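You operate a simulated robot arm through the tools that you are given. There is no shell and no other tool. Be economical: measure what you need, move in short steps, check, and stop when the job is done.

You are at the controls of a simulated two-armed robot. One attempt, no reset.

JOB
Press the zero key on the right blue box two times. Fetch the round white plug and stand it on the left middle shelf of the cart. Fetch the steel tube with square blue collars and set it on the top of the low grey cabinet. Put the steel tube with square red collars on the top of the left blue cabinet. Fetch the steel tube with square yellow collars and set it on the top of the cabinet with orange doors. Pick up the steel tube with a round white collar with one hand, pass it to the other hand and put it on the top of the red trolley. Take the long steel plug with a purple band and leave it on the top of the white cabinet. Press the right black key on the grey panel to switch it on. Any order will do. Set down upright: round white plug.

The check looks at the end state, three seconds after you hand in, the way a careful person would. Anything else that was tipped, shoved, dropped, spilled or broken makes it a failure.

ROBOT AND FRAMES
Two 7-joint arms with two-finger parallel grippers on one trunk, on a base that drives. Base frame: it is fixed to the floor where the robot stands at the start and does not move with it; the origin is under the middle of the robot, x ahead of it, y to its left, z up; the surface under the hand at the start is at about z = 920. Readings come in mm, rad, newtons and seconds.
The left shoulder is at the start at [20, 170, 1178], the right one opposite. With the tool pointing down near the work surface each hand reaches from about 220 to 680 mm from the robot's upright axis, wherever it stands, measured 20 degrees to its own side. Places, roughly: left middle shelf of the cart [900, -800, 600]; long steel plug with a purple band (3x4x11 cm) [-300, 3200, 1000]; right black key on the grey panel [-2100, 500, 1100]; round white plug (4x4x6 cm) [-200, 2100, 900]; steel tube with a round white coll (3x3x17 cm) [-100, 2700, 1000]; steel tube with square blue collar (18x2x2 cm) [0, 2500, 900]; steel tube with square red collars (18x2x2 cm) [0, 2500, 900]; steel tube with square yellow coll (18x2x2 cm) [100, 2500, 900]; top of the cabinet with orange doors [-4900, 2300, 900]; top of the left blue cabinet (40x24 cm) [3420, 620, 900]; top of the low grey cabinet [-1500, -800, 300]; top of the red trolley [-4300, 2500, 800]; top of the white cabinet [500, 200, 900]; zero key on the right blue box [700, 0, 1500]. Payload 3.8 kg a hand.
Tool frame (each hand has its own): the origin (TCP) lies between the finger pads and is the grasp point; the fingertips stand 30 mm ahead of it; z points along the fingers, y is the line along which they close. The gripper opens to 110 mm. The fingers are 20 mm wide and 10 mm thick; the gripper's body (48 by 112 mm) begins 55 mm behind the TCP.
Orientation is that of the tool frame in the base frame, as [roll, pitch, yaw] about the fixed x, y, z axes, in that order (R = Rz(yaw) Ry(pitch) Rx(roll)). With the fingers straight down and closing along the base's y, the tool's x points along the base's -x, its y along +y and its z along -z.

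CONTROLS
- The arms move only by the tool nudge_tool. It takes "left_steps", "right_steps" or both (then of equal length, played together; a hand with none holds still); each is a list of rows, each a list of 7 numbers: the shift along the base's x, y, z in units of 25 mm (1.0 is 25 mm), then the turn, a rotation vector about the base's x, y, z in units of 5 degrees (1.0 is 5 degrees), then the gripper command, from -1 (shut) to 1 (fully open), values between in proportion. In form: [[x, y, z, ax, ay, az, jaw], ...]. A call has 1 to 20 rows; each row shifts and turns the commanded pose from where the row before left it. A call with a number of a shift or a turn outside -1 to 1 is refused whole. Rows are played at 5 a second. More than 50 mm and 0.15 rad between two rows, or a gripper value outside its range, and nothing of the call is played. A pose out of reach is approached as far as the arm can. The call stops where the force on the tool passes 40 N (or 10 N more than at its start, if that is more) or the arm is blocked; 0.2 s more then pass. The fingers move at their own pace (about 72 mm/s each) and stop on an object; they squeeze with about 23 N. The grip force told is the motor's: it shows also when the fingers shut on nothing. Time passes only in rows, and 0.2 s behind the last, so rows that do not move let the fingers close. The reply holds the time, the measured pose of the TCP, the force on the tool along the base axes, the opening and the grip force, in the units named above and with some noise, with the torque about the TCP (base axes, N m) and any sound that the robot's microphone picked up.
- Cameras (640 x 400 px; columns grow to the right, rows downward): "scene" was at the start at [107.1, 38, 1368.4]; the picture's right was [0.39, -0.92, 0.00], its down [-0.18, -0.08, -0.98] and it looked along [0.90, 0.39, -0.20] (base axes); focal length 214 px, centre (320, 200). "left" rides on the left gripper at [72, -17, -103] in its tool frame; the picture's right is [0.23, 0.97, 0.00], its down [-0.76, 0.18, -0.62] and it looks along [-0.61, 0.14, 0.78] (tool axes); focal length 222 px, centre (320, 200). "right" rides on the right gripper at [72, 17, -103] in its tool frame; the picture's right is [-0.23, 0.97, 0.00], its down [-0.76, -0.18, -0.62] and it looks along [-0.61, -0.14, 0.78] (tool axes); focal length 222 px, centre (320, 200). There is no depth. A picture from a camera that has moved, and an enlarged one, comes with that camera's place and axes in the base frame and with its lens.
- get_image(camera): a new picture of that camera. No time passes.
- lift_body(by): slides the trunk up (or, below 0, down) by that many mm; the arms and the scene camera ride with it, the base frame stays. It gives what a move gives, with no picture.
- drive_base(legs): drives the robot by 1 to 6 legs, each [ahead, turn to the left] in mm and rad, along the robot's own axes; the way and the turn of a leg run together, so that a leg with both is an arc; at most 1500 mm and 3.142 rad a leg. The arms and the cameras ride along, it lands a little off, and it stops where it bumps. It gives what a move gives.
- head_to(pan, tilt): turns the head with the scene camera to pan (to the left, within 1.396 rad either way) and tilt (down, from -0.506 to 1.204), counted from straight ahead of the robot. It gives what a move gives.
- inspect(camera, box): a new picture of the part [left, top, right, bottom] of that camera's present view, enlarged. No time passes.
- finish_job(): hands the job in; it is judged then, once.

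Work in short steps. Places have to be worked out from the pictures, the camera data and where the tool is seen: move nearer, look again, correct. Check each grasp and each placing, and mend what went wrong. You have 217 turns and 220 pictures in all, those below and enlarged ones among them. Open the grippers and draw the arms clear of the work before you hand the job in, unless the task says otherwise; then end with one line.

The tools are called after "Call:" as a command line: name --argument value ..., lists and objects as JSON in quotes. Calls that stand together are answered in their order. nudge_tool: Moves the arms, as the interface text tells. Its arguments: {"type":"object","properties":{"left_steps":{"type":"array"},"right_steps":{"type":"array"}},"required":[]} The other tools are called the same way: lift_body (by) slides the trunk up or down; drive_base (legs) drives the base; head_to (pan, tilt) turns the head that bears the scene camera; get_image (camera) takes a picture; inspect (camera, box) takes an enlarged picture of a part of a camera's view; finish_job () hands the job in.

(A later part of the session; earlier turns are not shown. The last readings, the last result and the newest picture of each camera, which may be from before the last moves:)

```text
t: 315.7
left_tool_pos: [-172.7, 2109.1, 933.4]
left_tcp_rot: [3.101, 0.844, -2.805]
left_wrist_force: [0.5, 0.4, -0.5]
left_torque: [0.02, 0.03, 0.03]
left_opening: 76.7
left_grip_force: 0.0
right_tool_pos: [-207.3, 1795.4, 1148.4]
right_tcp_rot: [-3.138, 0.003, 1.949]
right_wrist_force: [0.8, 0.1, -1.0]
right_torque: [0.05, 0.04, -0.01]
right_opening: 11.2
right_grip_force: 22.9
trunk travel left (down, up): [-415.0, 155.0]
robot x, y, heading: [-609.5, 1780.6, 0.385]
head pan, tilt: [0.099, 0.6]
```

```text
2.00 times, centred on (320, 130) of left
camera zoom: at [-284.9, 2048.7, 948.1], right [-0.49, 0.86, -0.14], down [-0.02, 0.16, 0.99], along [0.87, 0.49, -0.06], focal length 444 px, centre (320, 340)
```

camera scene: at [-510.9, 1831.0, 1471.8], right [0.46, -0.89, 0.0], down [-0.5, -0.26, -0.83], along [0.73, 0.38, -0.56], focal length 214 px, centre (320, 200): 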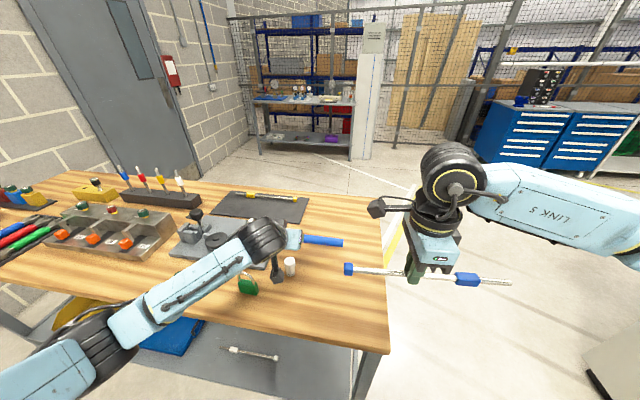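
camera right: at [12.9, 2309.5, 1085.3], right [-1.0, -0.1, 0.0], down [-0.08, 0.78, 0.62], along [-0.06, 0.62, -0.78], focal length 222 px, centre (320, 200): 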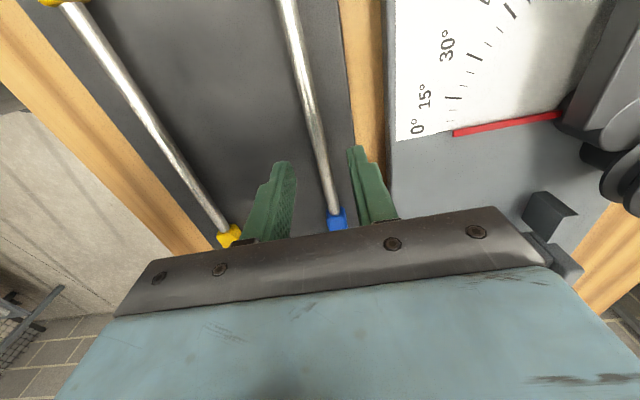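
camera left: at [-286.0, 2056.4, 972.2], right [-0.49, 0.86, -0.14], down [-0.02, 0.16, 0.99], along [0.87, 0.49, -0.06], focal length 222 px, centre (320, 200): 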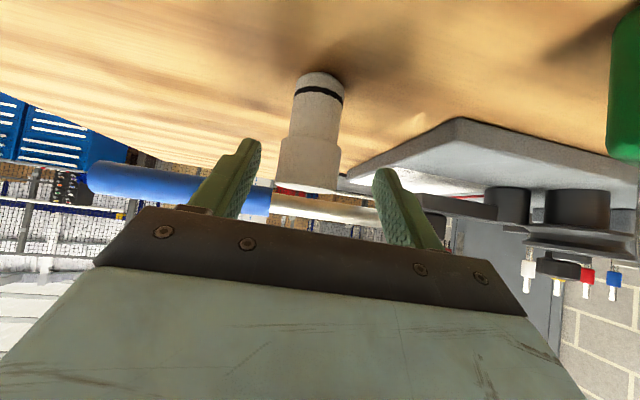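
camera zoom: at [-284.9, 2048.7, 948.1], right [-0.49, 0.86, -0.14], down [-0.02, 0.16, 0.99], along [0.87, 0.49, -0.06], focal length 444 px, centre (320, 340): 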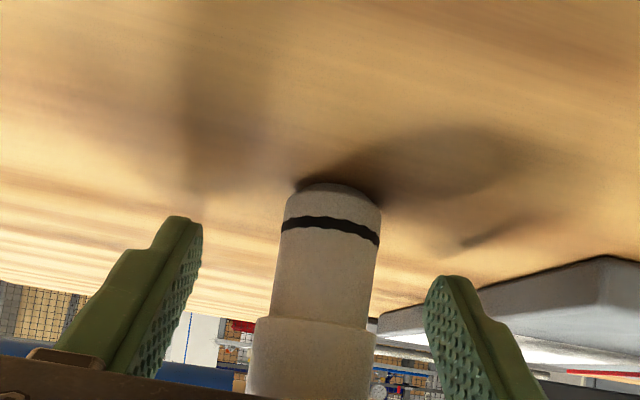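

Call:
nudge_tool --left_steps '[[0, 0, 0, 0, 0, 0, -1], [0, 0, 0, 0, 0, 0, -1], [0, 0, 0, 0, 0, 0, -1], [0, 0, 0, 0, 0, 0, -1]]'

Call:
inspect --camera "left" --box '[170, 30, 470, 230]'

```text
t: 316.7
left_tool_pos: [-173.2, 2110.1, 933.6]
left_tcp_rot: [3.101, 0.845, -2.805]
left_wrist_force: [0.0, -0.4, 1.1]
left_torque: [-0.04, 0.03, 0.0]
left_opening: 31.9
left_grip_force: 23.1
right_tool_pos: [-206.3, 1793.7, 1148.2]
right_tcp_rot: [-3.136, 0.002, 1.951]
right_wrist_force: [-1.2, -0.5, -0.2]
right_torque: [0.05, 0.01, 0.01]
right_opening: 11.4
right_grip_force: 23.4
trunk travel left (down, up): [-415.0, 155.0]
robot x, y, heading: [-611.2, 1781.1, 0.382]
head pan, tilt: [0.099, 0.6]
```

```text
2.00 times, centred on (320, 130) of left
camera zoom: at [-284.8, 2048.6, 948.4], right [-0.49, 0.86, -0.14], down [-0.02, 0.16, 0.99], along [0.87, 0.49, -0.06], focal length 444 px, centre (320, 340)
```

zoom: 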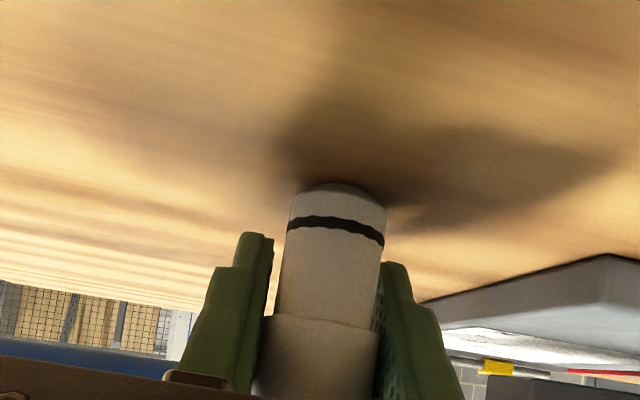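

Gripped at 32 mm. I lift and check it stays upright.

Call:
nudge_tool --left_steps '[[0, 0, 0.4, 0, 0, 0, -1], [0, 0, 1, 0, 0, 0, -1], [0, 0, 1, 0, 0, 0, -1], [0, 0, 1, 0, 0, 0, -1], [0, 0, 1, 0, 0, 0, -1], [0, 0, 1, 0, 0, 0, -1], [0, 0, 1, 0, 0, 0, -1], [0, 0, 1, 0, 0, 0, -1], [-0.5, 0, 1, 0, 0, 0, -1], [-0.5, 0, 0.5, 0, 0, 0, -1]]'

Call:
inspect --camera "left" --box '[170, 30, 470, 230]'

Call:
get_image --camera "scene"

```text
t: 318.9
left_tool_pos: [-199.3, 2108.5, 1157.2]
left_tcp_rot: [3.099, 0.843, -2.805]
left_wrist_force: [-0.5, 0.2, -0.7]
left_torque: [-0.01, -0.03, 0.0]
left_opening: 31.7
left_grip_force: 22.6
right_tool_pos: [-206.4, 1795.0, 1146.7]
right_tcp_rot: [-3.138, 0.001, 1.95]
right_wrist_force: [-0.1, -0.1, -2.1]
right_torque: [0.03, 0.04, -0.01]
right_opening: 11.4
right_grip_force: 22.9
trunk travel left (down, up): [-415.0, 155.0]
robot x, y, heading: [-606.7, 1782.7, 0.384]
head pan, tilt: [0.099, 0.6]
```

```text
2.00 times, centred on (320, 130) of left
camera zoom: at [-310.3, 2046.7, 1170.5], right [-0.49, 0.86, -0.14], down [-0.02, 0.16, 0.99], along [0.87, 0.49, -0.06], focal length 444 px, centre (320, 340)
```

zoom: 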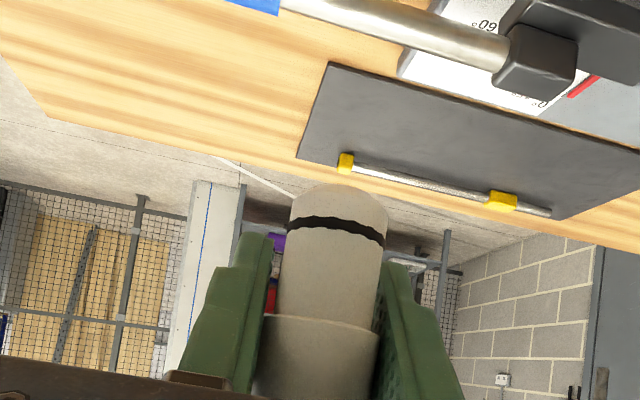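

```text
144 pictures are left
camera scene: at [-511.1, 1831.1, 1471.8], right [0.46, -0.89, 0.0], down [-0.5, -0.26, -0.83], along [0.73, 0.38, -0.56], focal length 214 px, centre (320, 200)
```

scene: 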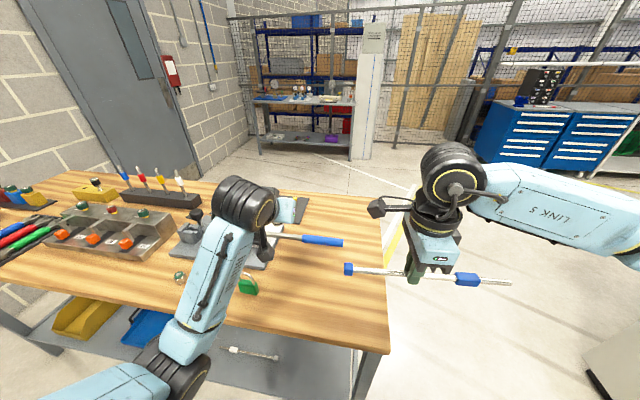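

White plug is held upright. I back away and drive to the cart right of the white cabinet, then look.

Call:
drive_base --legs '[[-220, 0], [0, -1.766], [920, 0], [900, 0], [0, 1.0]]'

Call:
head_to --pan -0.2 --tilt 0.45

Call:
get_image --camera "scene"

```text
t: 336.0
left_tool_pos: [78.4, -137.2, 1156.4]
left_tcp_rot: [3.102, 0.843, 2.71]
left_wrist_force: [-0.6, 0.2, -0.6]
left_torque: [0.03, 0.0, 0.04]
left_opening: 31.6
left_grip_force: 23.1
right_tool_pos: [-145.2, -355.6, 1148.8]
right_tcp_rot: [-3.137, 0.001, 1.181]
right_wrist_force: [0.0, 0.2, -1.6]
right_torque: [0.03, -0.04, 0.0]
right_opening: 11.1
right_grip_force: 22.8
trunk travel left (down, up): [-415.0, 155.0]
robot x, y, heading: [-448.2, -86.2, -0.387]
head pan, tilt: [0.099, 0.6]
```

```text
t: 336.8
left_tool_pos: [77.4, -137.5, 1155.4]
left_tcp_rot: [3.1, 0.844, 2.709]
left_wrist_force: [-0.5, 0.5, -1.4]
left_torque: [-0.03, 0.03, 0.0]
left_opening: 31.7
left_grip_force: 23.1
right_tool_pos: [-144.8, -356.0, 1147.1]
right_tcp_rot: [-3.138, 0.001, 1.181]
right_wrist_force: [0.7, 0.2, -1.0]
right_torque: [0.01, -0.01, -0.01]
right_opening: 11.6
right_grip_force: 22.9
trunk travel left (down, up): [-415.0, 155.0]
robot x, y, heading: [-442.3, -82.7, -0.389]
head pan, tilt: [-0.201, 0.45]
```

```text
143 pictures are left
camera scene: at [-347.5, -143.2, 1485.3], right [-0.55, -0.83, 0.0], down [-0.36, 0.24, -0.9], along [0.75, -0.5, -0.44], focal length 214 px, centre (320, 200)
```

scene: 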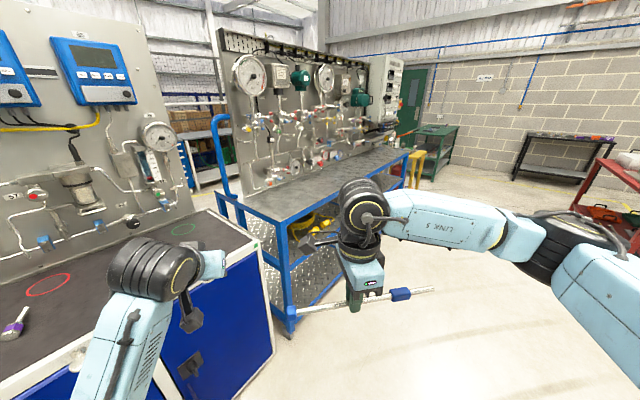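

I drive in front of the cart's left bay and square up to it to see its middle shelf.

Call:
drive_base --legs '[[0, -0.731], [1197, 0], [0, 1.436]]'

Call:
head_to --pan 0.2 --tilt 0.6

Call:
get_image --camera "scene"

```text
t: 348.3
left_tool_pos: [525.4, -834.0, 1155.7]
left_tcp_rot: [3.102, 0.842, -2.847]
left_wrist_force: [-0.9, -0.4, -0.2]
left_torque: [0.0, -0.01, 0.02]
left_opening: 31.8
left_grip_force: 22.7
right_tool_pos: [502.1, -1145.8, 1147.6]
right_tcp_rot: [-3.138, 0.004, 1.907]
right_wrist_force: [-0.7, 0.1, -0.7]
right_torque: [0.07, 0.03, 0.0]
right_opening: 11.4
right_grip_force: 23.0
trunk travel left (down, up): [-415.0, 155.0]
robot x, y, heading: [99.1, -1141.8, 0.338]
head pan, tilt: [-0.201, 0.45]
```

```text
t: 349.1
left_tool_pos: [525.3, -834.5, 1155.6]
left_tcp_rot: [3.102, 0.843, -2.848]
left_wrist_force: [0.3, 0.3, -0.4]
left_torque: [0.01, 0.0, 0.0]
left_opening: 31.7
left_grip_force: 23.3
right_tool_pos: [503.7, -1146.1, 1147.6]
right_tcp_rot: [-3.138, 0.003, 1.907]
right_wrist_force: [0.6, 0.0, -1.1]
right_torque: [0.04, -0.01, -0.03]
right_opening: 11.2
right_grip_force: 22.9
trunk travel left (down, up): [-415.0, 155.0]
robot x, y, heading: [98.8, -1142.5, 0.341]
head pan, tilt: [0.201, 0.6]
```

```text
142 pictures are left
camera scene: at [196.9, -1089.1, 1471.8], right [0.51, -0.86, 0.0], down [-0.48, -0.29, -0.83], along [0.71, 0.42, -0.56], focal length 214 px, centre (320, 200)
```

scene: 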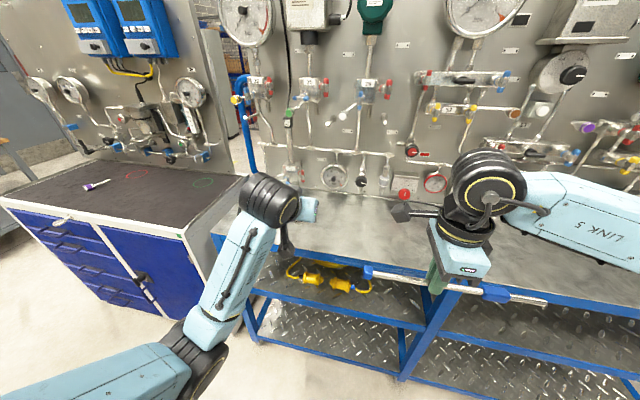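

Call:
inspect --camera "scene" --box '[230, 225, 450, 375]'

```text
2.67 times, centred on (340, 300) of scene
camera zoom: at [196.9, -1089.1, 1471.8], right [0.51, -0.86, 0.0], down [-0.48, -0.29, -0.83], along [0.71, 0.42, -0.56], focal length 572 px, centre (267, -67)
```

zoom: 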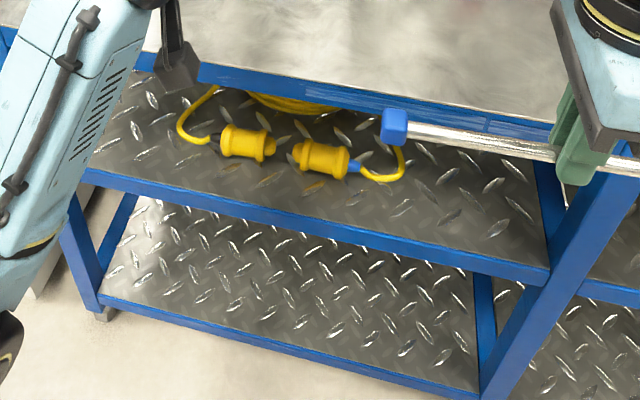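

The right part of the left middle shelf is free. I raise and draw back the right hand, then shift the base to line up in front of that spot.

Call:
nudge_tool --right_steps '[[-0.47, -0.17, 1, 0, 0, 0, -1], [-0.47, -0.17, 1, 0, 0, 0, -1], [-0.47, -0.17, 1, 0, 0, 0, -1], [-0.47, -0.17, 1, 0, 0, 0, -1], [-0.47, -0.17, 1, 0, 0, 0, -1], [-0.47, -0.17, 1, 0, 0, 0, -1], [-0.47, -0.17, 1, 0, 0, 0, -1], [-0.47, -0.17, 1, 0, 0, 0, -1]]'

Call:
drive_base --legs '[[0, -1.785], [285, 0], [0, 1.77]]'

Call:
lift_body --by -350

Call:
head_to --pan 0.3 --tilt 0.45

Call:
get_image --camera "scene"

```text
t: 350.9
left_tool_pos: [524.8, -835.7, 1156.7]
left_tcp_rot: [3.101, 0.845, -2.846]
left_wrist_force: [0.0, 0.5, -0.2]
left_torque: [0.0, -0.03, -0.01]
left_opening: 31.7
left_grip_force: 23.0
right_tool_pos: [409.5, -1180.4, 1348.0]
right_tcp_rot: [-3.14, 0.0, 1.907]
right_wrist_force: [0.5, 0.3, -0.9]
right_torque: [0.05, -0.01, 0.04]
right_opening: 11.2
right_grip_force: 23.1
trunk travel left (down, up): [-415.0, 155.0]
robot x, y, heading: [97.4, -1144.5, 0.34]
head pan, tilt: [0.201, 0.6]
```

```text
t: 361.5
left_tool_pos: [566.0, -1128.9, 1156.6]
left_tcp_rot: [3.102, 0.841, -2.875]
left_wrist_force: [0.3, -0.1, -0.5]
left_torque: [0.01, 0.0, 0.02]
left_opening: 31.5
left_grip_force: 23.0
right_tool_pos: [442.0, -1471.2, 1348.2]
right_tcp_rot: [-3.14, 0.001, 1.88]
right_wrist_force: [0.6, -0.3, -1.8]
right_torque: [0.02, 0.04, 0.0]
right_opening: 11.3
right_grip_force: 22.9
trunk travel left (down, up): [-415.0, 155.0]
robot x, y, heading: [133.9, -1425.2, 0.311]
head pan, tilt: [0.201, 0.6]
```

```text
t: 364.9
left_tool_pos: [566.2, -1127.5, 806.2]
left_tcp_rot: [3.101, 0.843, -2.875]
left_wrist_force: [-0.1, 0.1, 0.4]
left_torque: [-0.01, -0.01, -0.01]
left_opening: 31.8
left_grip_force: 22.7
right_tool_pos: [441.5, -1472.1, 997.6]
right_tcp_rot: [-3.138, 0.001, 1.881]
right_wrist_force: [0.1, 0.7, -0.6]
right_torque: [0.01, 0.02, 0.02]
right_opening: 11.3
right_grip_force: 23.0
trunk travel left (down, up): [-65.0, 505.0]
robot x, y, heading: [137.8, -1422.4, 0.314]
head pan, tilt: [0.201, 0.6]
```

```text
t: 365.6
left_tool_pos: [565.8, -1129.6, 806.6]
left_tcp_rot: [3.103, 0.842, -2.874]
left_wrist_force: [-0.1, -0.1, -0.9]
left_torque: [-0.02, 0.0, -0.02]
left_opening: 31.7
left_grip_force: 23.3
right_tool_pos: [441.4, -1470.9, 997.5]
right_tcp_rot: [-3.139, 0.0, 1.88]
right_wrist_force: [0.4, 0.5, -0.7]
right_torque: [0.07, -0.02, 0.0]
right_opening: 11.4
right_grip_force: 23.6
trunk travel left (down, up): [-65.0, 505.0]
robot x, y, heading: [131.8, -1426.7, 0.311]
head pan, tilt: [0.3, 0.45]
```

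```text
140 pictures are left
camera scene: at [229.1, -1364.9, 1135.3], right [0.57, -0.82, 0.0], down [-0.36, -0.25, -0.9], along [0.74, 0.52, -0.44], focal length 214 px, centre (320, 200)
```

scene: 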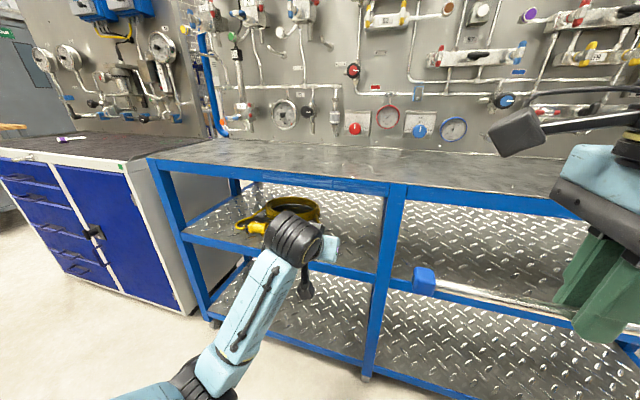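

Lined up. I lower the left hand to z≈655 in front of the shelf and check its height against the shelf.

Call:
nudge_tool --left_steps '[[0, 0, -1, 0, 0, 0, -1], [0, 0, -1, 0, 0, 0, -1], [0, 0, -1, 0, 0, 0, -1], [0, 0, -1, 0, 0, 0, -1], [0, 0, -1, 0, 0, 0, -1], [0, 0, -0.8, 0, 0, 0, -1]]'

Call:
get_image --camera "scene"

Call:
get_image --camera "left"

```text
t: 367.0
left_tool_pos: [567.8, -1128.3, 661.1]
left_tcp_rot: [3.101, 0.845, -2.874]
left_wrist_force: [0.2, 0.2, -1.5]
left_torque: [-0.01, -0.02, 0.03]
left_opening: 31.6
left_grip_force: 22.4
right_tool_pos: [442.5, -1472.2, 997.3]
right_tcp_rot: [-3.139, 0.002, 1.878]
right_wrist_force: [-0.3, 0.2, 0.6]
right_torque: [0.03, 0.03, 0.01]
right_opening: 11.4
right_grip_force: 22.7
trunk travel left (down, up): [-65.0, 505.0]
robot x, y, heading: [130.3, -1423.5, 0.314]
head pan, tilt: [0.3, 0.45]
```

```text
139 pictures are left
camera scene: at [229.1, -1364.9, 1135.4], right [0.57, -0.82, 0.0], down [-0.36, -0.25, -0.9], along [0.74, 0.52, -0.44], focal length 214 px, centre (320, 200)
```

scene: 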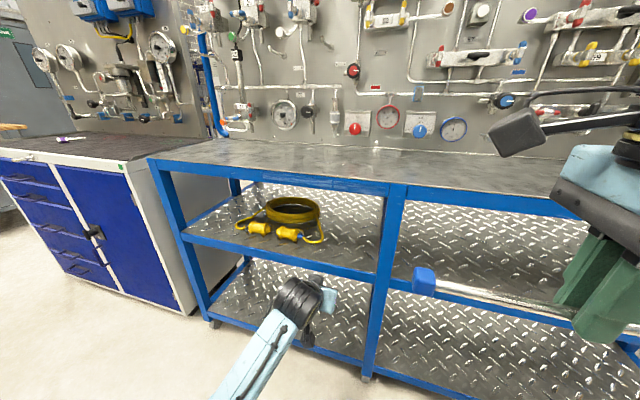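

```text
138 pictures are left
camera left: at [451.8, -1180.6, 675.0], right [-0.43, 0.89, -0.14], down [-0.01, 0.16, 0.99], along [0.9, 0.43, -0.06], focal length 222 px, centre (320, 200)
```

left: 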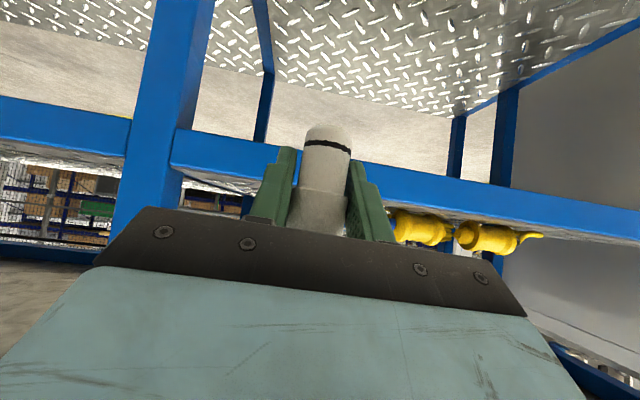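

The shelf's edge top works out at z≈643, so the plug must go in higher. I raise the hand 40 mm, then drive 215 mm in.

Call:
nudge_tool --left_steps '[[0, 0, 1, 0, 0, 0, -1], [0, 0, 0.7, 0, 0, 0, -1]]'

Call:
drive_base --legs '[[215, 0]]'

Call:
get_image --camera "scene"

Call:
get_image --camera "left"

```text
t: 367.6
left_tool_pos: [564.9, -1128.1, 703.9]
left_tcp_rot: [3.102, 0.845, -2.875]
left_wrist_force: [0.9, 0.1, -0.7]
left_torque: [-0.01, -0.03, 0.01]
left_opening: 31.8
left_grip_force: 23.2
right_tool_pos: [442.1, -1472.3, 996.9]
right_tcp_rot: [-3.138, 0.003, 1.88]
right_wrist_force: [0.7, 0.3, -1.5]
right_torque: [0.01, -0.01, -0.01]
right_opening: 11.2
right_grip_force: 23.3
trunk travel left (down, up): [-65.0, 505.0]
robot x, y, heading: [132.2, -1424.2, 0.312]
head pan, tilt: [0.3, 0.45]
```

```text
t: 369.3
left_tool_pos: [775.1, -1061.7, 704.6]
left_tcp_rot: [3.101, 0.843, -2.874]
left_wrist_force: [0.1, 0.0, -1.0]
left_torque: [0.02, 0.0, -0.03]
left_opening: 32.0
left_grip_force: 23.3
right_tool_pos: [650.1, -1405.8, 996.8]
right_tcp_rot: [-3.139, 0.002, 1.88]
right_wrist_force: [-0.3, -0.3, -1.5]
right_torque: [0.0, 0.02, 0.02]
right_opening: 11.4
right_grip_force: 23.3
trunk travel left (down, up): [-65.0, 505.0]
robot x, y, heading: [337.6, -1360.7, 0.313]
head pan, tilt: [0.3, 0.45]
```

```text
137 pictures are left
camera scene: at [437.7, -1297.8, 1135.3], right [0.57, -0.82, 0.0], down [-0.36, -0.25, -0.9], along [0.74, 0.52, -0.44], focal length 214 px, centre (320, 200)
```

scene: 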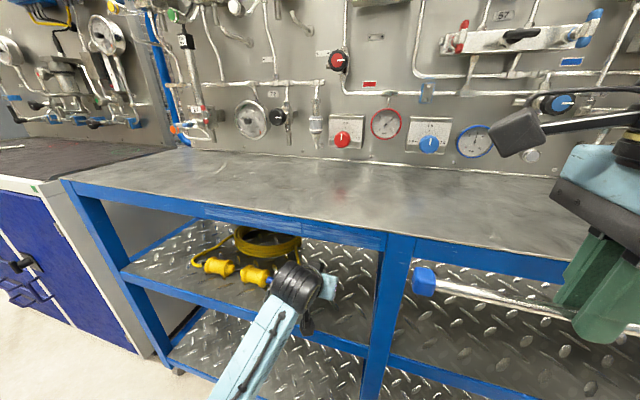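

```text
136 pictures are left
camera left: at [658.9, -1114.2, 717.9], right [-0.43, 0.89, -0.14], down [-0.01, 0.16, 0.99], along [0.9, 0.43, -0.06], focal length 222 px, centre (320, 200)
```

left: 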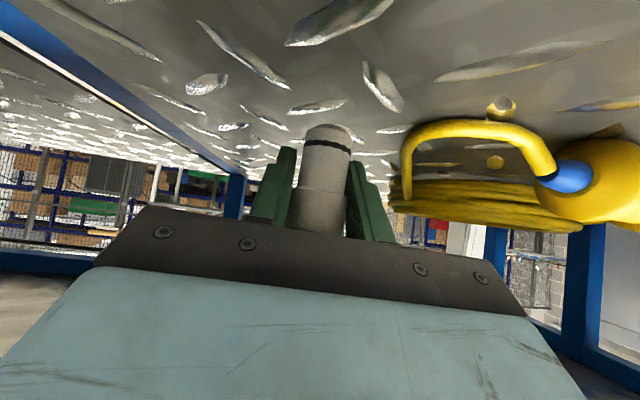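

The yellow cable loop is close on the left, so I shift 32 mm right, then lower in small steps to contact.

Call:
nudge_tool --left_steps '[[0.2, -0.6, 0, 0, 0, 0, -1], [0.2, -0.6, -0.2, 0, 0, 0, -1], [0, 0, -0.4, 0, 0, 0, -1], [0, 0, -0.15, 0, 0, 0, -1], [0, 0, 0, 0, 0, 0, -1]]'

Call:
get_image --camera "left"

```text
t: 370.5
left_tool_pos: [783.5, -1091.7, 683.7]
left_tcp_rot: [3.102, 0.843, -2.875]
left_wrist_force: [0.0, -0.2, -0.6]
left_torque: [-0.01, 0.0, 0.0]
left_opening: 31.7
left_grip_force: 23.0
right_tool_pos: [650.3, -1404.8, 996.9]
right_tcp_rot: [-3.139, 0.002, 1.88]
right_wrist_force: [-0.3, 0.5, -0.6]
right_torque: [0.02, 0.02, 0.03]
right_opening: 11.0
right_grip_force: 23.2
trunk travel left (down, up): [-65.0, 505.0]
robot x, y, heading: [341.6, -1362.3, 0.312]
head pan, tilt: [0.3, 0.45]
```

```text
135 pictures are left
camera left: at [669.0, -1145.0, 698.9], right [-0.43, 0.89, -0.14], down [-0.01, 0.16, 0.99], along [0.9, 0.43, -0.06], focal length 222 px, centre (320, 200)
```

left: 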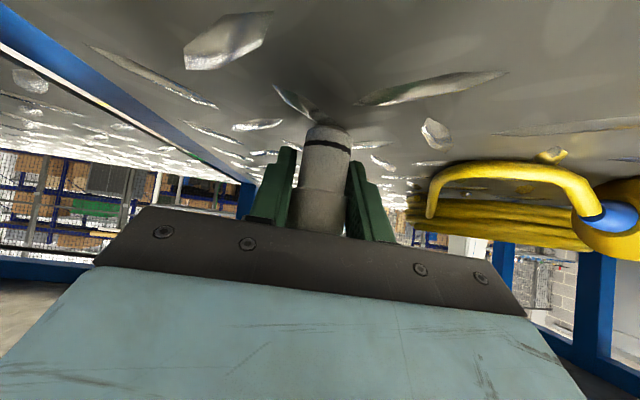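

Call:
nudge_tool --left_steps '[[0, 0, -0.1, 0, 0, 0, -1], [0, 0, -0.1, 0, 0, 0, -1], [0, 0, -0.1, 0, 0, 0, -1], [0, 0, 0, 0, 0, 0, -1]]'

Call:
inspect --camera "left" --box '[220, 60, 440, 210]'

```text
t: 371.5
left_tool_pos: [784.3, -1091.5, 679.1]
left_tcp_rot: [3.102, 0.849, -2.873]
left_wrist_force: [2.3, 1.3, 16.6]
left_torque: [-0.01, -0.06, -0.01]
left_opening: 31.9
left_grip_force: 23.1
right_tool_pos: [650.1, -1406.3, 996.8]
right_tcp_rot: [-3.14, 0.004, 1.881]
right_wrist_force: [-0.9, -0.1, -2.0]
right_torque: [0.07, 0.01, 0.02]
right_opening: 11.6
right_grip_force: 22.7
trunk travel left (down, up): [-65.0, 505.0]
robot x, y, heading: [341.4, -1360.3, 0.309]
head pan, tilt: [0.3, 0.45]
```

```text
2.67 times, centred on (330, 135) of left
camera zoom: at [668.8, -1144.0, 693.0], right [-0.43, 0.89, -0.14], down [-0.01, 0.16, 0.99], along [0.9, 0.43, -0.06], focal length 592 px, centre (293, 373)
```

zoom: 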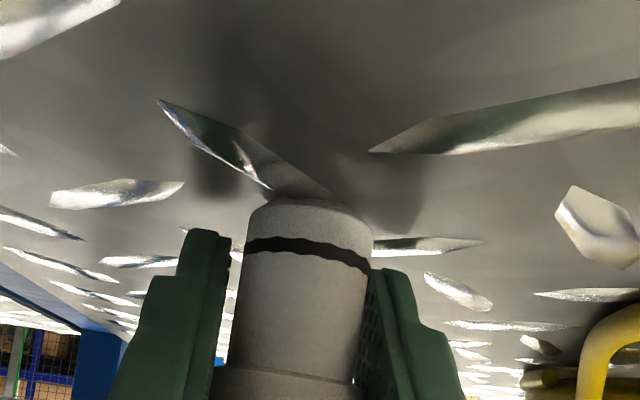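

Contact. I ease off 1 mm, open to 50 mm, and look before withdrawing.

Call:
nudge_tool --left_steps '[[0, 0, 0.05, 0, 0, 0, -0.35], [0, 0, 0, 0, 0, 0, -0.1], [0, 0, 0, 0, 0, 0, -0.1], [0, 0, 0, 0, 0, 0, -0.1]]'

Call:
inspect --camera "left" --box '[220, 60, 440, 210]'

```text
t: 372.5
left_tool_pos: [784.8, -1091.6, 677.9]
left_tcp_rot: [3.102, 0.84, -2.877]
left_wrist_force: [-3.2, 1.9, 5.2]
left_torque: [0.01, -0.13, 0.0]
left_opening: 47.8
left_grip_force: 0.1
right_tool_pos: [649.5, -1405.6, 996.8]
right_tcp_rot: [-3.141, 0.001, 1.879]
right_wrist_force: [-0.2, 0.6, -2.0]
right_torque: [0.04, 0.0, 0.01]
right_opening: 11.5
right_grip_force: 22.6
trunk travel left (down, up): [-65.0, 505.0]
robot x, y, heading: [340.6, -1360.0, 0.309]
head pan, tilt: [0.3, 0.45]
```

```text
2.67 times, centred on (330, 135) of left
camera zoom: at [668.9, -1144.4, 692.8], right [-0.43, 0.89, -0.14], down [0.0, 0.16, 0.99], along [0.9, 0.42, -0.06], focal length 592 px, centre (293, 373)
```

zoom: 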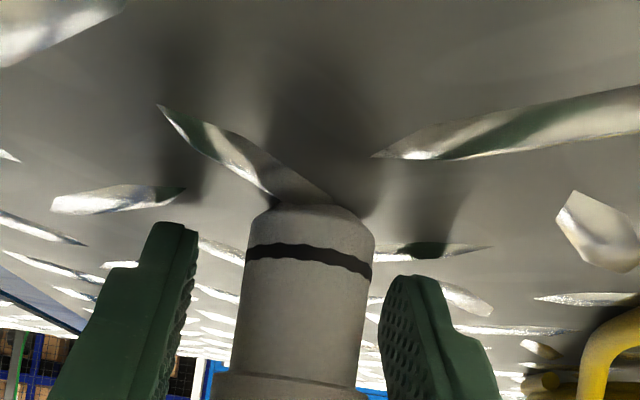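

The plug stands free between the fingers. I withdraw back and up along the finger direction.

Call:
nudge_tool --left_steps '[[-0.2, -0.06, 0.25, 0, 0, 0, -0.1], [-0.5, -0.16, 0.5, 0, 0, 0, 0.0], [-0.6, -0.2, 0.6, 0, 0, 0, 0.0], [-0.6, -0.2, 0.6, 0, 0, 0, 0.0], [-0.7, -0.23, 0.5, 0, 0, 0, 0.0], [-0.9, -0.3, 0.3, 0, 0, 0, 0.0], [-0.9, -0.3, 0, 0, 0, 0, 0.0]]'

Call:
get_image --camera "left"

Call:
inspect --camera "scene" --box '[180, 190, 440, 360]'

```text
t: 374.1
left_tool_pos: [674.7, -1127.6, 746.9]
left_tcp_rot: [3.101, 0.844, -2.874]
left_wrist_force: [0.2, 0.3, 0.6]
left_torque: [0.01, -0.01, -0.02]
left_opening: 54.8
left_grip_force: 0.0
right_tool_pos: [651.3, -1404.4, 998.1]
right_tcp_rot: [-3.137, 0.002, 1.88]
right_wrist_force: [1.1, 0.3, -1.5]
right_torque: [0.02, 0.0, 0.02]
right_opening: 11.3
right_grip_force: 23.1
trunk travel left (down, up): [-65.0, 505.0]
robot x, y, heading: [341.3, -1356.4, 0.31]
head pan, tilt: [0.3, 0.45]
```

```text
132 pictures are left
camera left: at [558.8, -1180.7, 761.5], right [-0.43, 0.89, -0.14], down [-0.01, 0.16, 0.99], along [0.9, 0.43, -0.06], focal length 222 px, centre (320, 200)
```

left: 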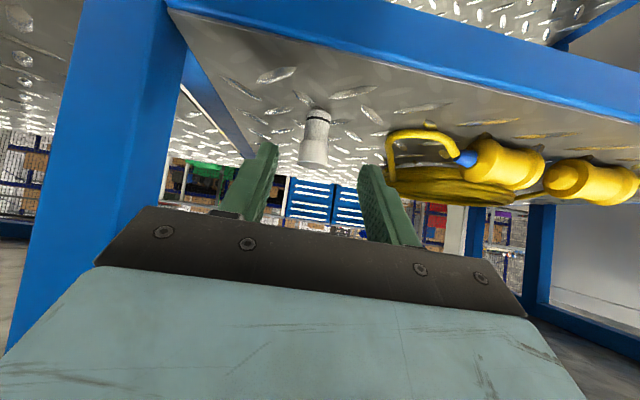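

```text
2.35 times, centred on (310, 275) of scene
camera zoom: at [437.3, -1298.0, 1135.4], right [0.57, -0.82, 0.0], down [-0.36, -0.25, -0.9], along [0.74, 0.52, -0.44], focal length 505 px, centre (344, 24)
```

zoom: 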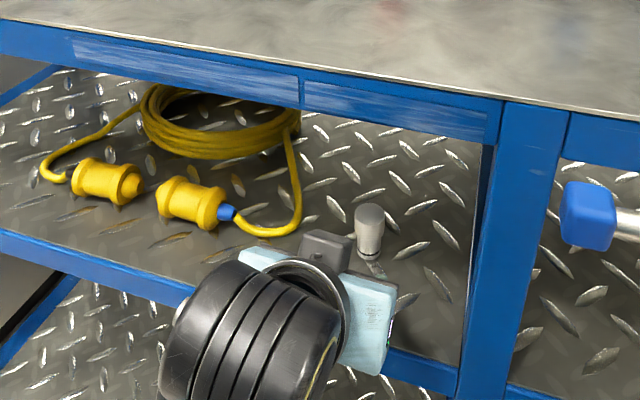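

The white plug stands upright on the left middle shelf. I back out, then restore the left arm to a hand-down carrying pose.

Call:
drive_base --legs '[[-350, 0]]'

Call:
nudge_tool --left_steps '[[-0.26, 0.82, 0.72, 0, 0, -1, 0.3], [-0.26, 0.82, 0.72, 0, 0, -1, 0.3], [-0.26, 0.82, 0.72, 0, 0, -1, 0.3], [-0.26, 0.82, 0.72, 0, 0, -1, 0.3], [-0.26, 0.82, 0.72, 0, 0, -1, 0.3], [-0.26, 0.82, 0.72, 0, 0, -1, 0.3], [-0.26, 0.82, 0.72, 0, 0, -1, 0.3], [-0.26, 0.82, 0.72, 0, 0, -1, 0.3], [-0.26, 0.82, 0.72, 0, 0, -1, 0.3], [-0.26, 0.82, 0.72, 0, 0, -1, 0.3], [0, 0, 0, 0.531, 0.847, 0, 0.3], [0, 0, 0, 0.531, 0.847, 0, 0.3], [0, 0, 0, 0.531, 0.847, 0, 0.3], [0, 0, 0, 0.531, 0.847, 0, 0.3], [0, 0, 0, 0.531, 0.847, 0, 0.3], [0, 0, 0, 0.531, 0.847, 0, 0.3], [0, 0, 0, 0.531, 0.847, 0, 0.3], [0, 0, 0, 0.531, 0.847, 0, 0.3], [0, 0, 0, 0.371, 0.593, 0, 0.3]]'

Call:
get_image --camera "scene"

```text
t: 376.4
left_tool_pos: [341.0, -1234.6, 745.8]
left_tcp_rot: [3.101, 0.843, -2.87]
left_wrist_force: [-0.6, -0.1, 0.0]
left_torque: [-0.02, 0.0, 0.03]
left_opening: 54.9
left_grip_force: 0.1
right_tool_pos: [315.1, -1511.1, 997.3]
right_tcp_rot: [-3.138, 0.0, 1.881]
right_wrist_force: [0.3, 0.5, -1.5]
right_torque: [0.01, 0.01, -0.04]
right_opening: 11.5
right_grip_force: 23.5
trunk travel left (down, up): [-65.0, 505.0]
robot x, y, heading: [9.9, -1468.1, 0.313]
head pan, tilt: [0.3, 0.45]
```

```text
t: 380.4
left_tool_pos: [287.6, -1028.4, 923.8]
left_tcp_rot: [3.131, 0.082, 2.553]
left_wrist_force: [-0.2, 0.1, -0.5]
left_torque: [-0.02, 0.0, 0.01]
left_opening: 71.6
left_grip_force: 0.0
left hand out of reach, approached as far as the arm can: row 2, 3
right_tool_pos: [315.6, -1511.6, 997.3]
right_tcp_rot: [-3.137, 0.001, 1.882]
right_wrist_force: [-0.5, -0.6, -1.7]
right_torque: [0.0, -0.02, 0.03]
right_opening: 11.3
right_grip_force: 22.4
trunk travel left (down, up): [-65.0, 505.0]
robot x, y, heading: [6.5, -1465.6, 0.313]
head pan, tilt: [0.3, 0.45]
```

```text
130 pictures are left
camera scene: at [103.1, -1405.8, 1135.4], right [0.58, -0.82, 0.0], down [-0.36, -0.25, -0.9], along [0.74, 0.52, -0.44], focal length 214 px, centre (320, 200)
```

scene: 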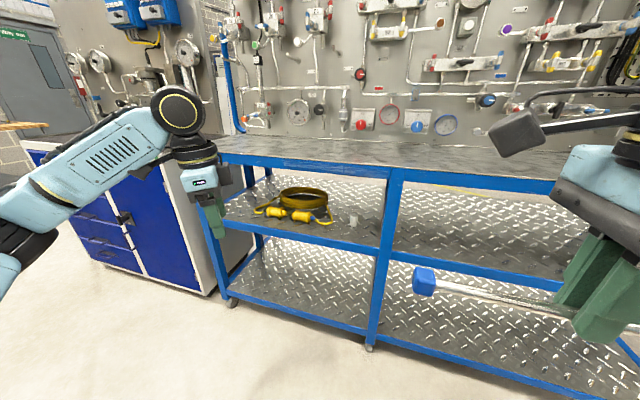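

Left arm restored. I straighten its yaw, then turn toward the low grey cabinet and look.

Call:
nudge_tool --left_steps '[[0, 0, 0, 0.5, 0.8, 0, 0.3], [0, -0.3, 0, 0, 0, 1, 0.3], [0, -0.3, 0, 0, 0, 1, 0.3], [0, -0.3, 0, 0, 0, 1, 0.3], [0, -0.3, 0, 0, 0, 1, 0.3], [0, -0.3, 0, 0, 0, 1, 0.3], [0, -0.3, 0, 0, 0, 1, 0.3], [0, -0.3, 0, 0, 0, 1, 0.3], [0, -0.3, 0, 0, 0, 1, 0.3], [0, -0.3, 0, 0, 0, 1, 0.3], [0, -0.3, 0, 0, 0, 1, 0.3]]'

Call:
drive_base --legs '[[-150, 0], [0, 2.41], [300, 0]]'

Call:
head_to --pan 0.0 --tilt 0.4

Call:
get_image --camera "scene"

```text
t: 382.8
left_tool_pos: [289.0, -1103.9, 924.2]
left_tcp_rot: [3.133, 0.002, -2.856]
left_wrist_force: [-0.4, 0.5, 0.5]
left_torque: [0.02, 0.01, -0.03]
left_opening: 71.2
left_grip_force: 0.0
right_tool_pos: [316.4, -1510.9, 997.1]
right_tcp_rot: [-3.138, 0.003, 1.883]
right_wrist_force: [1.1, 0.4, -1.4]
right_torque: [0.04, 0.0, 0.01]
right_opening: 11.2
right_grip_force: 23.2
trunk travel left (down, up): [-65.0, 505.0]
robot x, y, heading: [6.7, -1468.3, 0.311]
head pan, tilt: [0.3, 0.45]
```

```text
t: 391.4
left_tool_pos: [-866.4, -1425.7, 924.5]
left_tcp_rot: [3.135, 0.005, -0.512]
left_wrist_force: [-0.2, 0.3, -1.1]
left_torque: [0.0, 0.03, 0.01]
left_opening: 71.5
left_grip_force: 0.0
right_tool_pos: [-593.2, -1121.3, 997.2]
right_tcp_rot: [-3.141, 0.002, -2.056]
right_wrist_force: [0.7, 0.8, -1.4]
right_torque: [-0.03, 0.01, 0.02]
right_opening: 11.3
right_grip_force: 22.7
trunk travel left (down, up): [-65.0, 505.0]
robot x, y, heading: [-410.7, -1373.5, 2.661]
head pan, tilt: [0.3, 0.45]
```

```text
t: 392.2
left_tool_pos: [-867.3, -1427.4, 925.0]
left_tcp_rot: [3.133, 0.004, -0.511]
left_wrist_force: [0.1, 0.9, 0.3]
left_torque: [0.01, 0.02, 0.02]
left_opening: 71.5
left_grip_force: 0.0
right_tool_pos: [-593.4, -1120.6, 997.2]
right_tcp_rot: [-3.139, 0.0, -2.055]
right_wrist_force: [-0.3, -0.4, -1.1]
right_torque: [-0.06, 0.02, 0.04]
right_opening: 11.2
right_grip_force: 23.6
trunk travel left (down, up): [-65.0, 505.0]
robot x, y, heading: [-406.5, -1372.8, 2.659]
head pan, tilt: [0.0, 0.4]
```

```text
129 pictures are left
camera scene: at [-510.2, -1319.0, 1140.0], right [0.46, 0.89, 0.0], down [0.35, -0.18, -0.92], along [-0.82, 0.43, -0.39], focal length 214 px, centre (320, 200)
```

scene: 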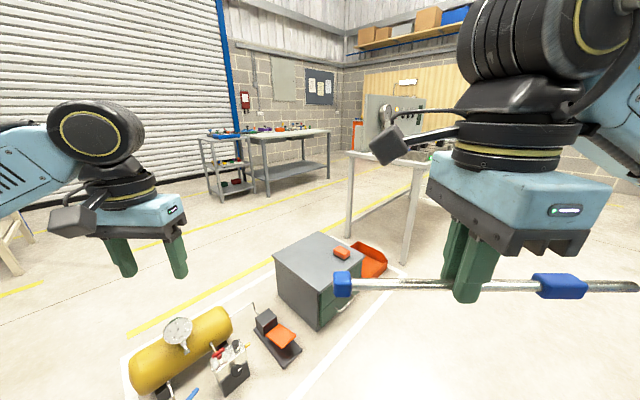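

The grey cabinet's top has an orange object on its north part; its south half near (−1380, −870) is free. I drive to its drawer side and face it.

Call:
drive_base --legs '[[0, -0.611], [640, 0], [0, 1.349]]'

Call:
head_to --pan 0.0 --tilt 0.8

Call:
get_image --camera "scene"

```text
t: 400.8
left_tool_pos: [-1018.7, -1135.5, 923.3]
left_tcp_rot: [3.132, 0.003, 0.195]
left_wrist_force: [-0.4, -0.3, 0.2]
left_torque: [0.01, -0.01, 0.0]
left_opening: 71.3
left_grip_force: 0.0
right_tool_pos: [-1008.1, -725.9, 998.0]
right_tcp_rot: [-3.137, 0.001, -1.348]
right_wrist_force: [0.2, -0.7, -1.5]
right_torque: [-0.06, -0.04, 0.02]
right_opening: 11.4
right_grip_force: 22.6
trunk travel left (down, up): [-65.0, 505.0]
robot x, y, heading: [-704.0, -799.0, -2.916]
head pan, tilt: [0.0, 0.4]
```

```text
t: 401.6
left_tool_pos: [-1018.3, -1137.5, 924.4]
left_tcp_rot: [3.133, 0.005, 0.194]
left_wrist_force: [-0.5, -1.0, 0.3]
left_torque: [0.02, 0.03, 0.01]
left_opening: 71.6
left_grip_force: 0.1
right_tool_pos: [-1009.0, -726.1, 997.2]
right_tcp_rot: [-3.139, -0.001, -1.35]
right_wrist_force: [-0.2, 0.4, -1.3]
right_torque: [-0.03, -0.01, 0.01]
right_opening: 11.6
right_grip_force: 22.6
trunk travel left (down, up): [-65.0, 505.0]
robot x, y, heading: [-702.1, -803.4, -2.916]
head pan, tilt: [0.0, 0.799]
```

```text
128 pictures are left
camera scene: at [-804.1, -820.6, 1105.0], right [-0.22, 0.97, 0.0], down [0.7, 0.16, -0.7], along [-0.68, -0.16, -0.72], focal length 214 px, centre (320, 200)
```

scene: 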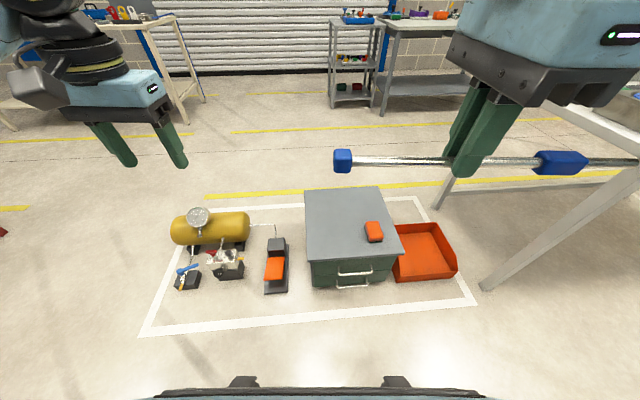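

I lower the trunk fully and bring the right hand down in front of the cabinet.

Call:
lift_body --by -60

Call:
nudge_tool --right_steps '[[-0.3, -0.1, -1, 0, 0, 0, -1], [-0.3, -0.1, -1, 0, 0, 0, -1], [-0.3, -0.1, -1, 0, 0, 0, -1], [-0.3, -0.1, -1, 0, 0, 0, -1], [-0.3, -0.1, -1, 0, 0, 0, -1], [-0.3, -0.1, -1, 0, 0, 0, -1], [-0.3, -0.1, -1, 0, 0, 0, -1], [-0.3, -0.1, -1, 0, 0, 0, -1], [-0.3, -0.1, -1, 0, 0, 0, -1], [-0.3, -0.1, -1, 0, 0, 0, -1], [-0.3, -0.1, -1, 0, 0, 0, -1], [-0.3, -0.1, -1, 0, 0, 0, -1], [-0.3, -0.1, -1, 0, 0, 0, -1], [-0.3, -0.1, -1, 0, 0, 0, -1], [-0.3, -0.1, -1, 0, 0, 0, -1], [-0.3, -0.1, -1, 0, 0, 0, -1], [-0.3, -0.1, -1, 0, 0, 0, -1], [-0.3, -0.1, -1, 0, 0, 0, -1], [-0.3, -0.1, -1, 0, 0, 0, -1]]'

Call:
get_image --camera "scene"

```text
t: 402.6
left_tool_pos: [-1018.3, -1137.3, 864.4]
left_tcp_rot: [3.132, 0.004, 0.195]
left_wrist_force: [0.3, -0.3, -0.6]
left_torque: [0.0, 0.02, 0.02]
left_opening: 71.5
left_grip_force: 0.1
right_tool_pos: [-1008.9, -726.0, 936.1]
right_tcp_rot: [-3.141, 0.003, -1.348]
right_wrist_force: [0.1, 1.4, -0.7]
right_torque: [-0.04, 0.01, -0.04]
right_opening: 11.2
right_grip_force: 23.1
trunk travel left (down, up): [-5.0, 565.0]
robot x, y, heading: [-706.1, -800.2, -2.918]
head pan, tilt: [0.0, 0.799]
```

```text
t: 406.6
left_tool_pos: [-1017.7, -1134.7, 864.6]
left_tcp_rot: [3.133, 0.004, 0.196]
left_wrist_force: [-0.2, 0.8, -0.1]
left_torque: [0.0, -0.07, 0.0]
left_opening: 71.2
left_grip_force: 0.1
right_tool_pos: [-1150.2, -774.5, 461.8]
right_tcp_rot: [-3.139, 0.001, -1.349]
right_wrist_force: [-0.2, -0.3, -2.0]
right_torque: [-0.03, -0.02, 0.02]
right_opening: 11.3
right_grip_force: 23.0
trunk travel left (down, up): [-5.0, 565.0]
robot x, y, heading: [-703.8, -799.8, -2.918]
head pan, tilt: [0.0, 0.799]
```

```text
127 pictures are left
camera scene: at [-804.1, -820.6, 1044.9], right [-0.22, 0.97, 0.0], down [0.7, 0.16, -0.7], along [-0.68, -0.16, -0.72], focal length 214 px, centre (320, 200)
```

scene: 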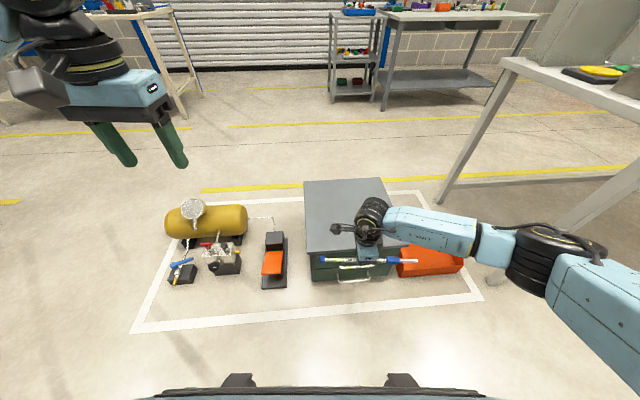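

Hand is low and clear. I drive 225 mm forward so the tube comes over the top, then adjust.

Call:
drive_base --legs '[[225, 0]]'

Call:
nudge_tool --right_steps '[[-0.4, -0.9, 0, 0, 0, 0, -1], [-0.4, -0.9, 0, 0, 0, 0, -1], [-0.4, -0.9, 0, 0, 0, 0, -1], [0, 0, -1, 0, 0, 0, -1], [0, 0, -1, 0, 0, 0, -1], [0, 0, -1, 0, 0, 0, -1]]'

Call:
get_image --camera "scene"

Call:
get_image --camera "right"

```text
t: 408.3
left_tool_pos: [-1236.4, -1184.9, 863.7]
left_tcp_rot: [3.132, 0.004, 0.192]
left_wrist_force: [0.5, -0.7, 0.0]
left_torque: [0.0, 0.0, 0.0]
left_opening: 71.6
left_grip_force: 0.1
right_tool_pos: [-1368.6, -822.2, 461.6]
right_tcp_rot: [-3.137, 0.002, -1.351]
right_wrist_force: [0.1, 0.1, -2.0]
right_torque: [-0.08, -0.01, -0.01]
right_opening: 11.4
right_grip_force: 23.2
trunk travel left (down, up): [-5.0, 565.0]
robot x, y, heading: [-919.4, -847.4, -2.92]
head pan, tilt: [0.0, 0.799]
```

```text
t: 409.7
left_tool_pos: [-1236.5, -1184.6, 864.9]
left_tcp_rot: [3.133, 0.004, 0.193]
left_wrist_force: [-0.1, -0.2, -0.3]
left_torque: [0.02, 0.03, -0.06]
left_opening: 71.7
left_grip_force: 0.0
right_tool_pos: [-1398.7, -890.8, 387.7]
right_tcp_rot: [-3.139, 0.003, -1.35]
right_wrist_force: [-0.9, 0.7, 2.7]
right_torque: [0.69, 0.12, 0.03]
right_opening: 11.4
right_grip_force: 23.3
trunk travel left (down, up): [-5.0, 565.0]
robot x, y, heading: [-925.0, -848.6, -2.915]
head pan, tilt: [0.0, 0.799]
```

```text
126 pictures are left
camera scene: at [-1022.2, -870.1, 1045.0], right [-0.22, 0.98, 0.0], down [0.7, 0.16, -0.7], along [-0.68, -0.15, -0.72], focal length 214 px, centre (320, 200)
```

scene: 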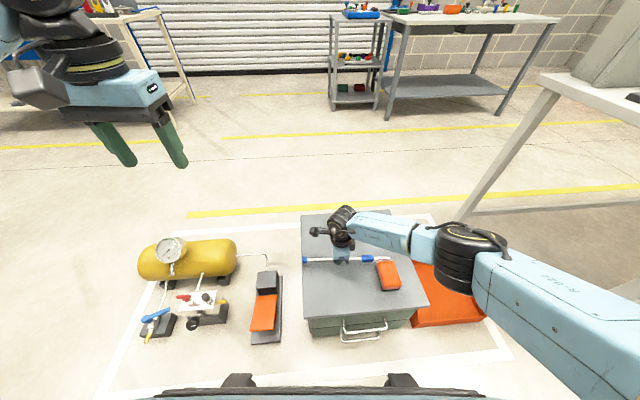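

```text
125 pictures are left
camera right: at [-1398.3, -966.7, 492.3], right [-1.0, 0.01, 0.0], down [0.01, 0.78, 0.63], along [0.01, 0.63, -0.78], focal length 222 px, centre (320, 200)
```

right: 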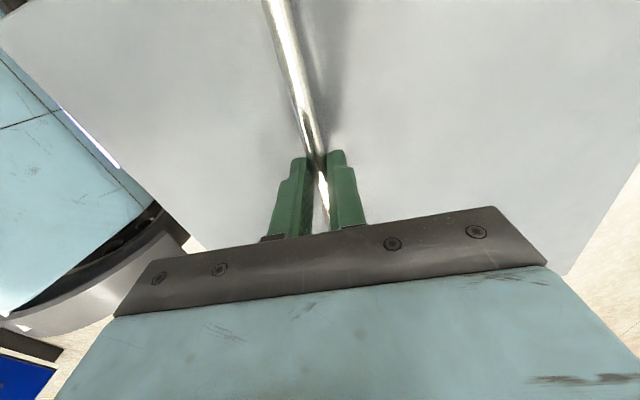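

The torque shows the tube's right end touching the orange object. I raise at once and look closely.

Call:
nudge_tool --right_steps '[[0, 0, 1, 0, 0, 0, -1], [0, 0, 1, 0, 0, 0, -1]]'

Call:
inspect --camera "scene" --box '[280, 190, 450, 350]'

```text
t: 410.3
left_tool_pos: [-1237.1, -1185.6, 863.7]
left_tcp_rot: [3.131, 0.004, 0.191]
left_wrist_force: [0.4, 0.0, -0.4]
left_torque: [-0.01, 0.01, -0.01]
left_opening: 71.6
left_grip_force: 0.1
right_tool_pos: [-1397.7, -890.3, 437.5]
right_tcp_rot: [-3.138, -0.001, -1.347]
right_wrist_force: [-0.7, 0.0, -1.6]
right_torque: [-0.06, 0.03, 0.0]
right_opening: 11.4
right_grip_force: 22.9
trunk travel left (down, up): [-5.0, 565.0]
robot x, y, heading: [-929.9, -848.0, -2.918]
head pan, tilt: [0.0, 0.799]
```

```text
2.50 times, centred on (365, 270) of scene
camera zoom: at [-1022.3, -870.2, 1044.9], right [-0.22, 0.98, 0.0], down [0.7, 0.16, -0.7], along [-0.68, -0.15, -0.72], focal length 536 px, centre (208, 25)
```

zoom: 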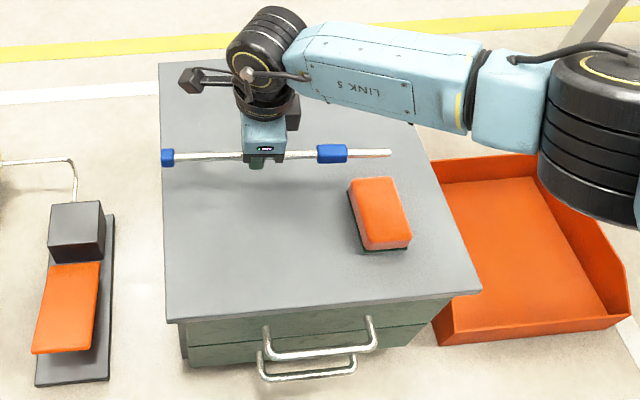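

The tubes are really about 300 mm long, so across the top it overlaps the orange block. I turn the tube 90° to lie front-to-back along the free left half.

Call:
nudge_tool --right_steps '[[-0.06, 0, 0.5, 0, 0, 1, -1], [-0.06, 0, 0.5, 0, 0, 1, -1], [-0.06, 0, 0, 0, 0, 1, -1], [-0.06, 0, 0, 0, 0, 1, -1], [-0.06, 0, 0, 0, 0, 1, -1], [-0.06, 0, 0, 0, 0, 1, -1], [-0.06, 0, 0, 0, 0, 1, -1], [-0.06, 0, 0, 0, 0, 1, -1], [-0.06, 0, 0, 0, 0, 1, -1], [-0.06, 0, 0, 0, 0, 1, -1], [-0.06, 0, 0, 0, 0, 1, -1], [-0.06, 0, 0, 0, 0, 1, -1], [-0.06, 0, 0, 0, 0, 1, -1], [-0.06, 0, 0, 0, 0, 1, -1], [-0.06, 0, 0, 0, 0, 1, -1], [-0.06, 0, 0, 0, 0, 1, -1], [-0.06, 0, 0, 0, 0, 1, -1], [-0.06, 0, 0, 0, 0, 1, -1], [0, 0, 0, 0, 0, 1, -1]]'

Call:
inspect --camera "scene" --box '[280, 190, 450, 350]'

```text
t: 414.3
left_tool_pos: [-1237.4, -1185.5, 864.2]
left_tcp_rot: [3.132, 0.003, 0.193]
left_wrist_force: [-0.9, -0.5, -0.1]
left_torque: [0.0, 0.01, 0.01]
left_opening: 71.3
left_grip_force: 0.0
right_tool_pos: [-1426.1, -891.6, 462.5]
right_tcp_rot: [-3.138, 0.001, 0.308]
right_wrist_force: [0.6, -0.3, -0.1]
right_torque: [0.02, -0.03, 0.0]
right_opening: 11.3
right_grip_force: 22.8
trunk travel left (down, up): [-5.0, 565.0]
robot x, y, heading: [-923.9, -847.7, -2.918]
head pan, tilt: [0.0, 0.799]
```

```text
2.50 times, centred on (365, 270) of scene
camera zoom: at [-1022.4, -870.2, 1044.9], right [-0.22, 0.98, 0.0], down [0.7, 0.16, -0.7], along [-0.68, -0.15, -0.72], focal length 536 px, centre (208, 25)
```

zoom: 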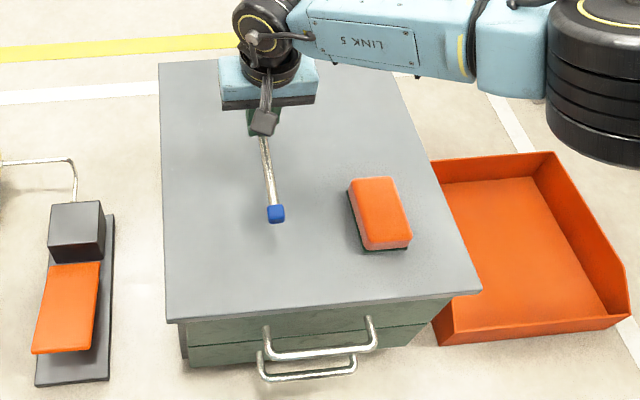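

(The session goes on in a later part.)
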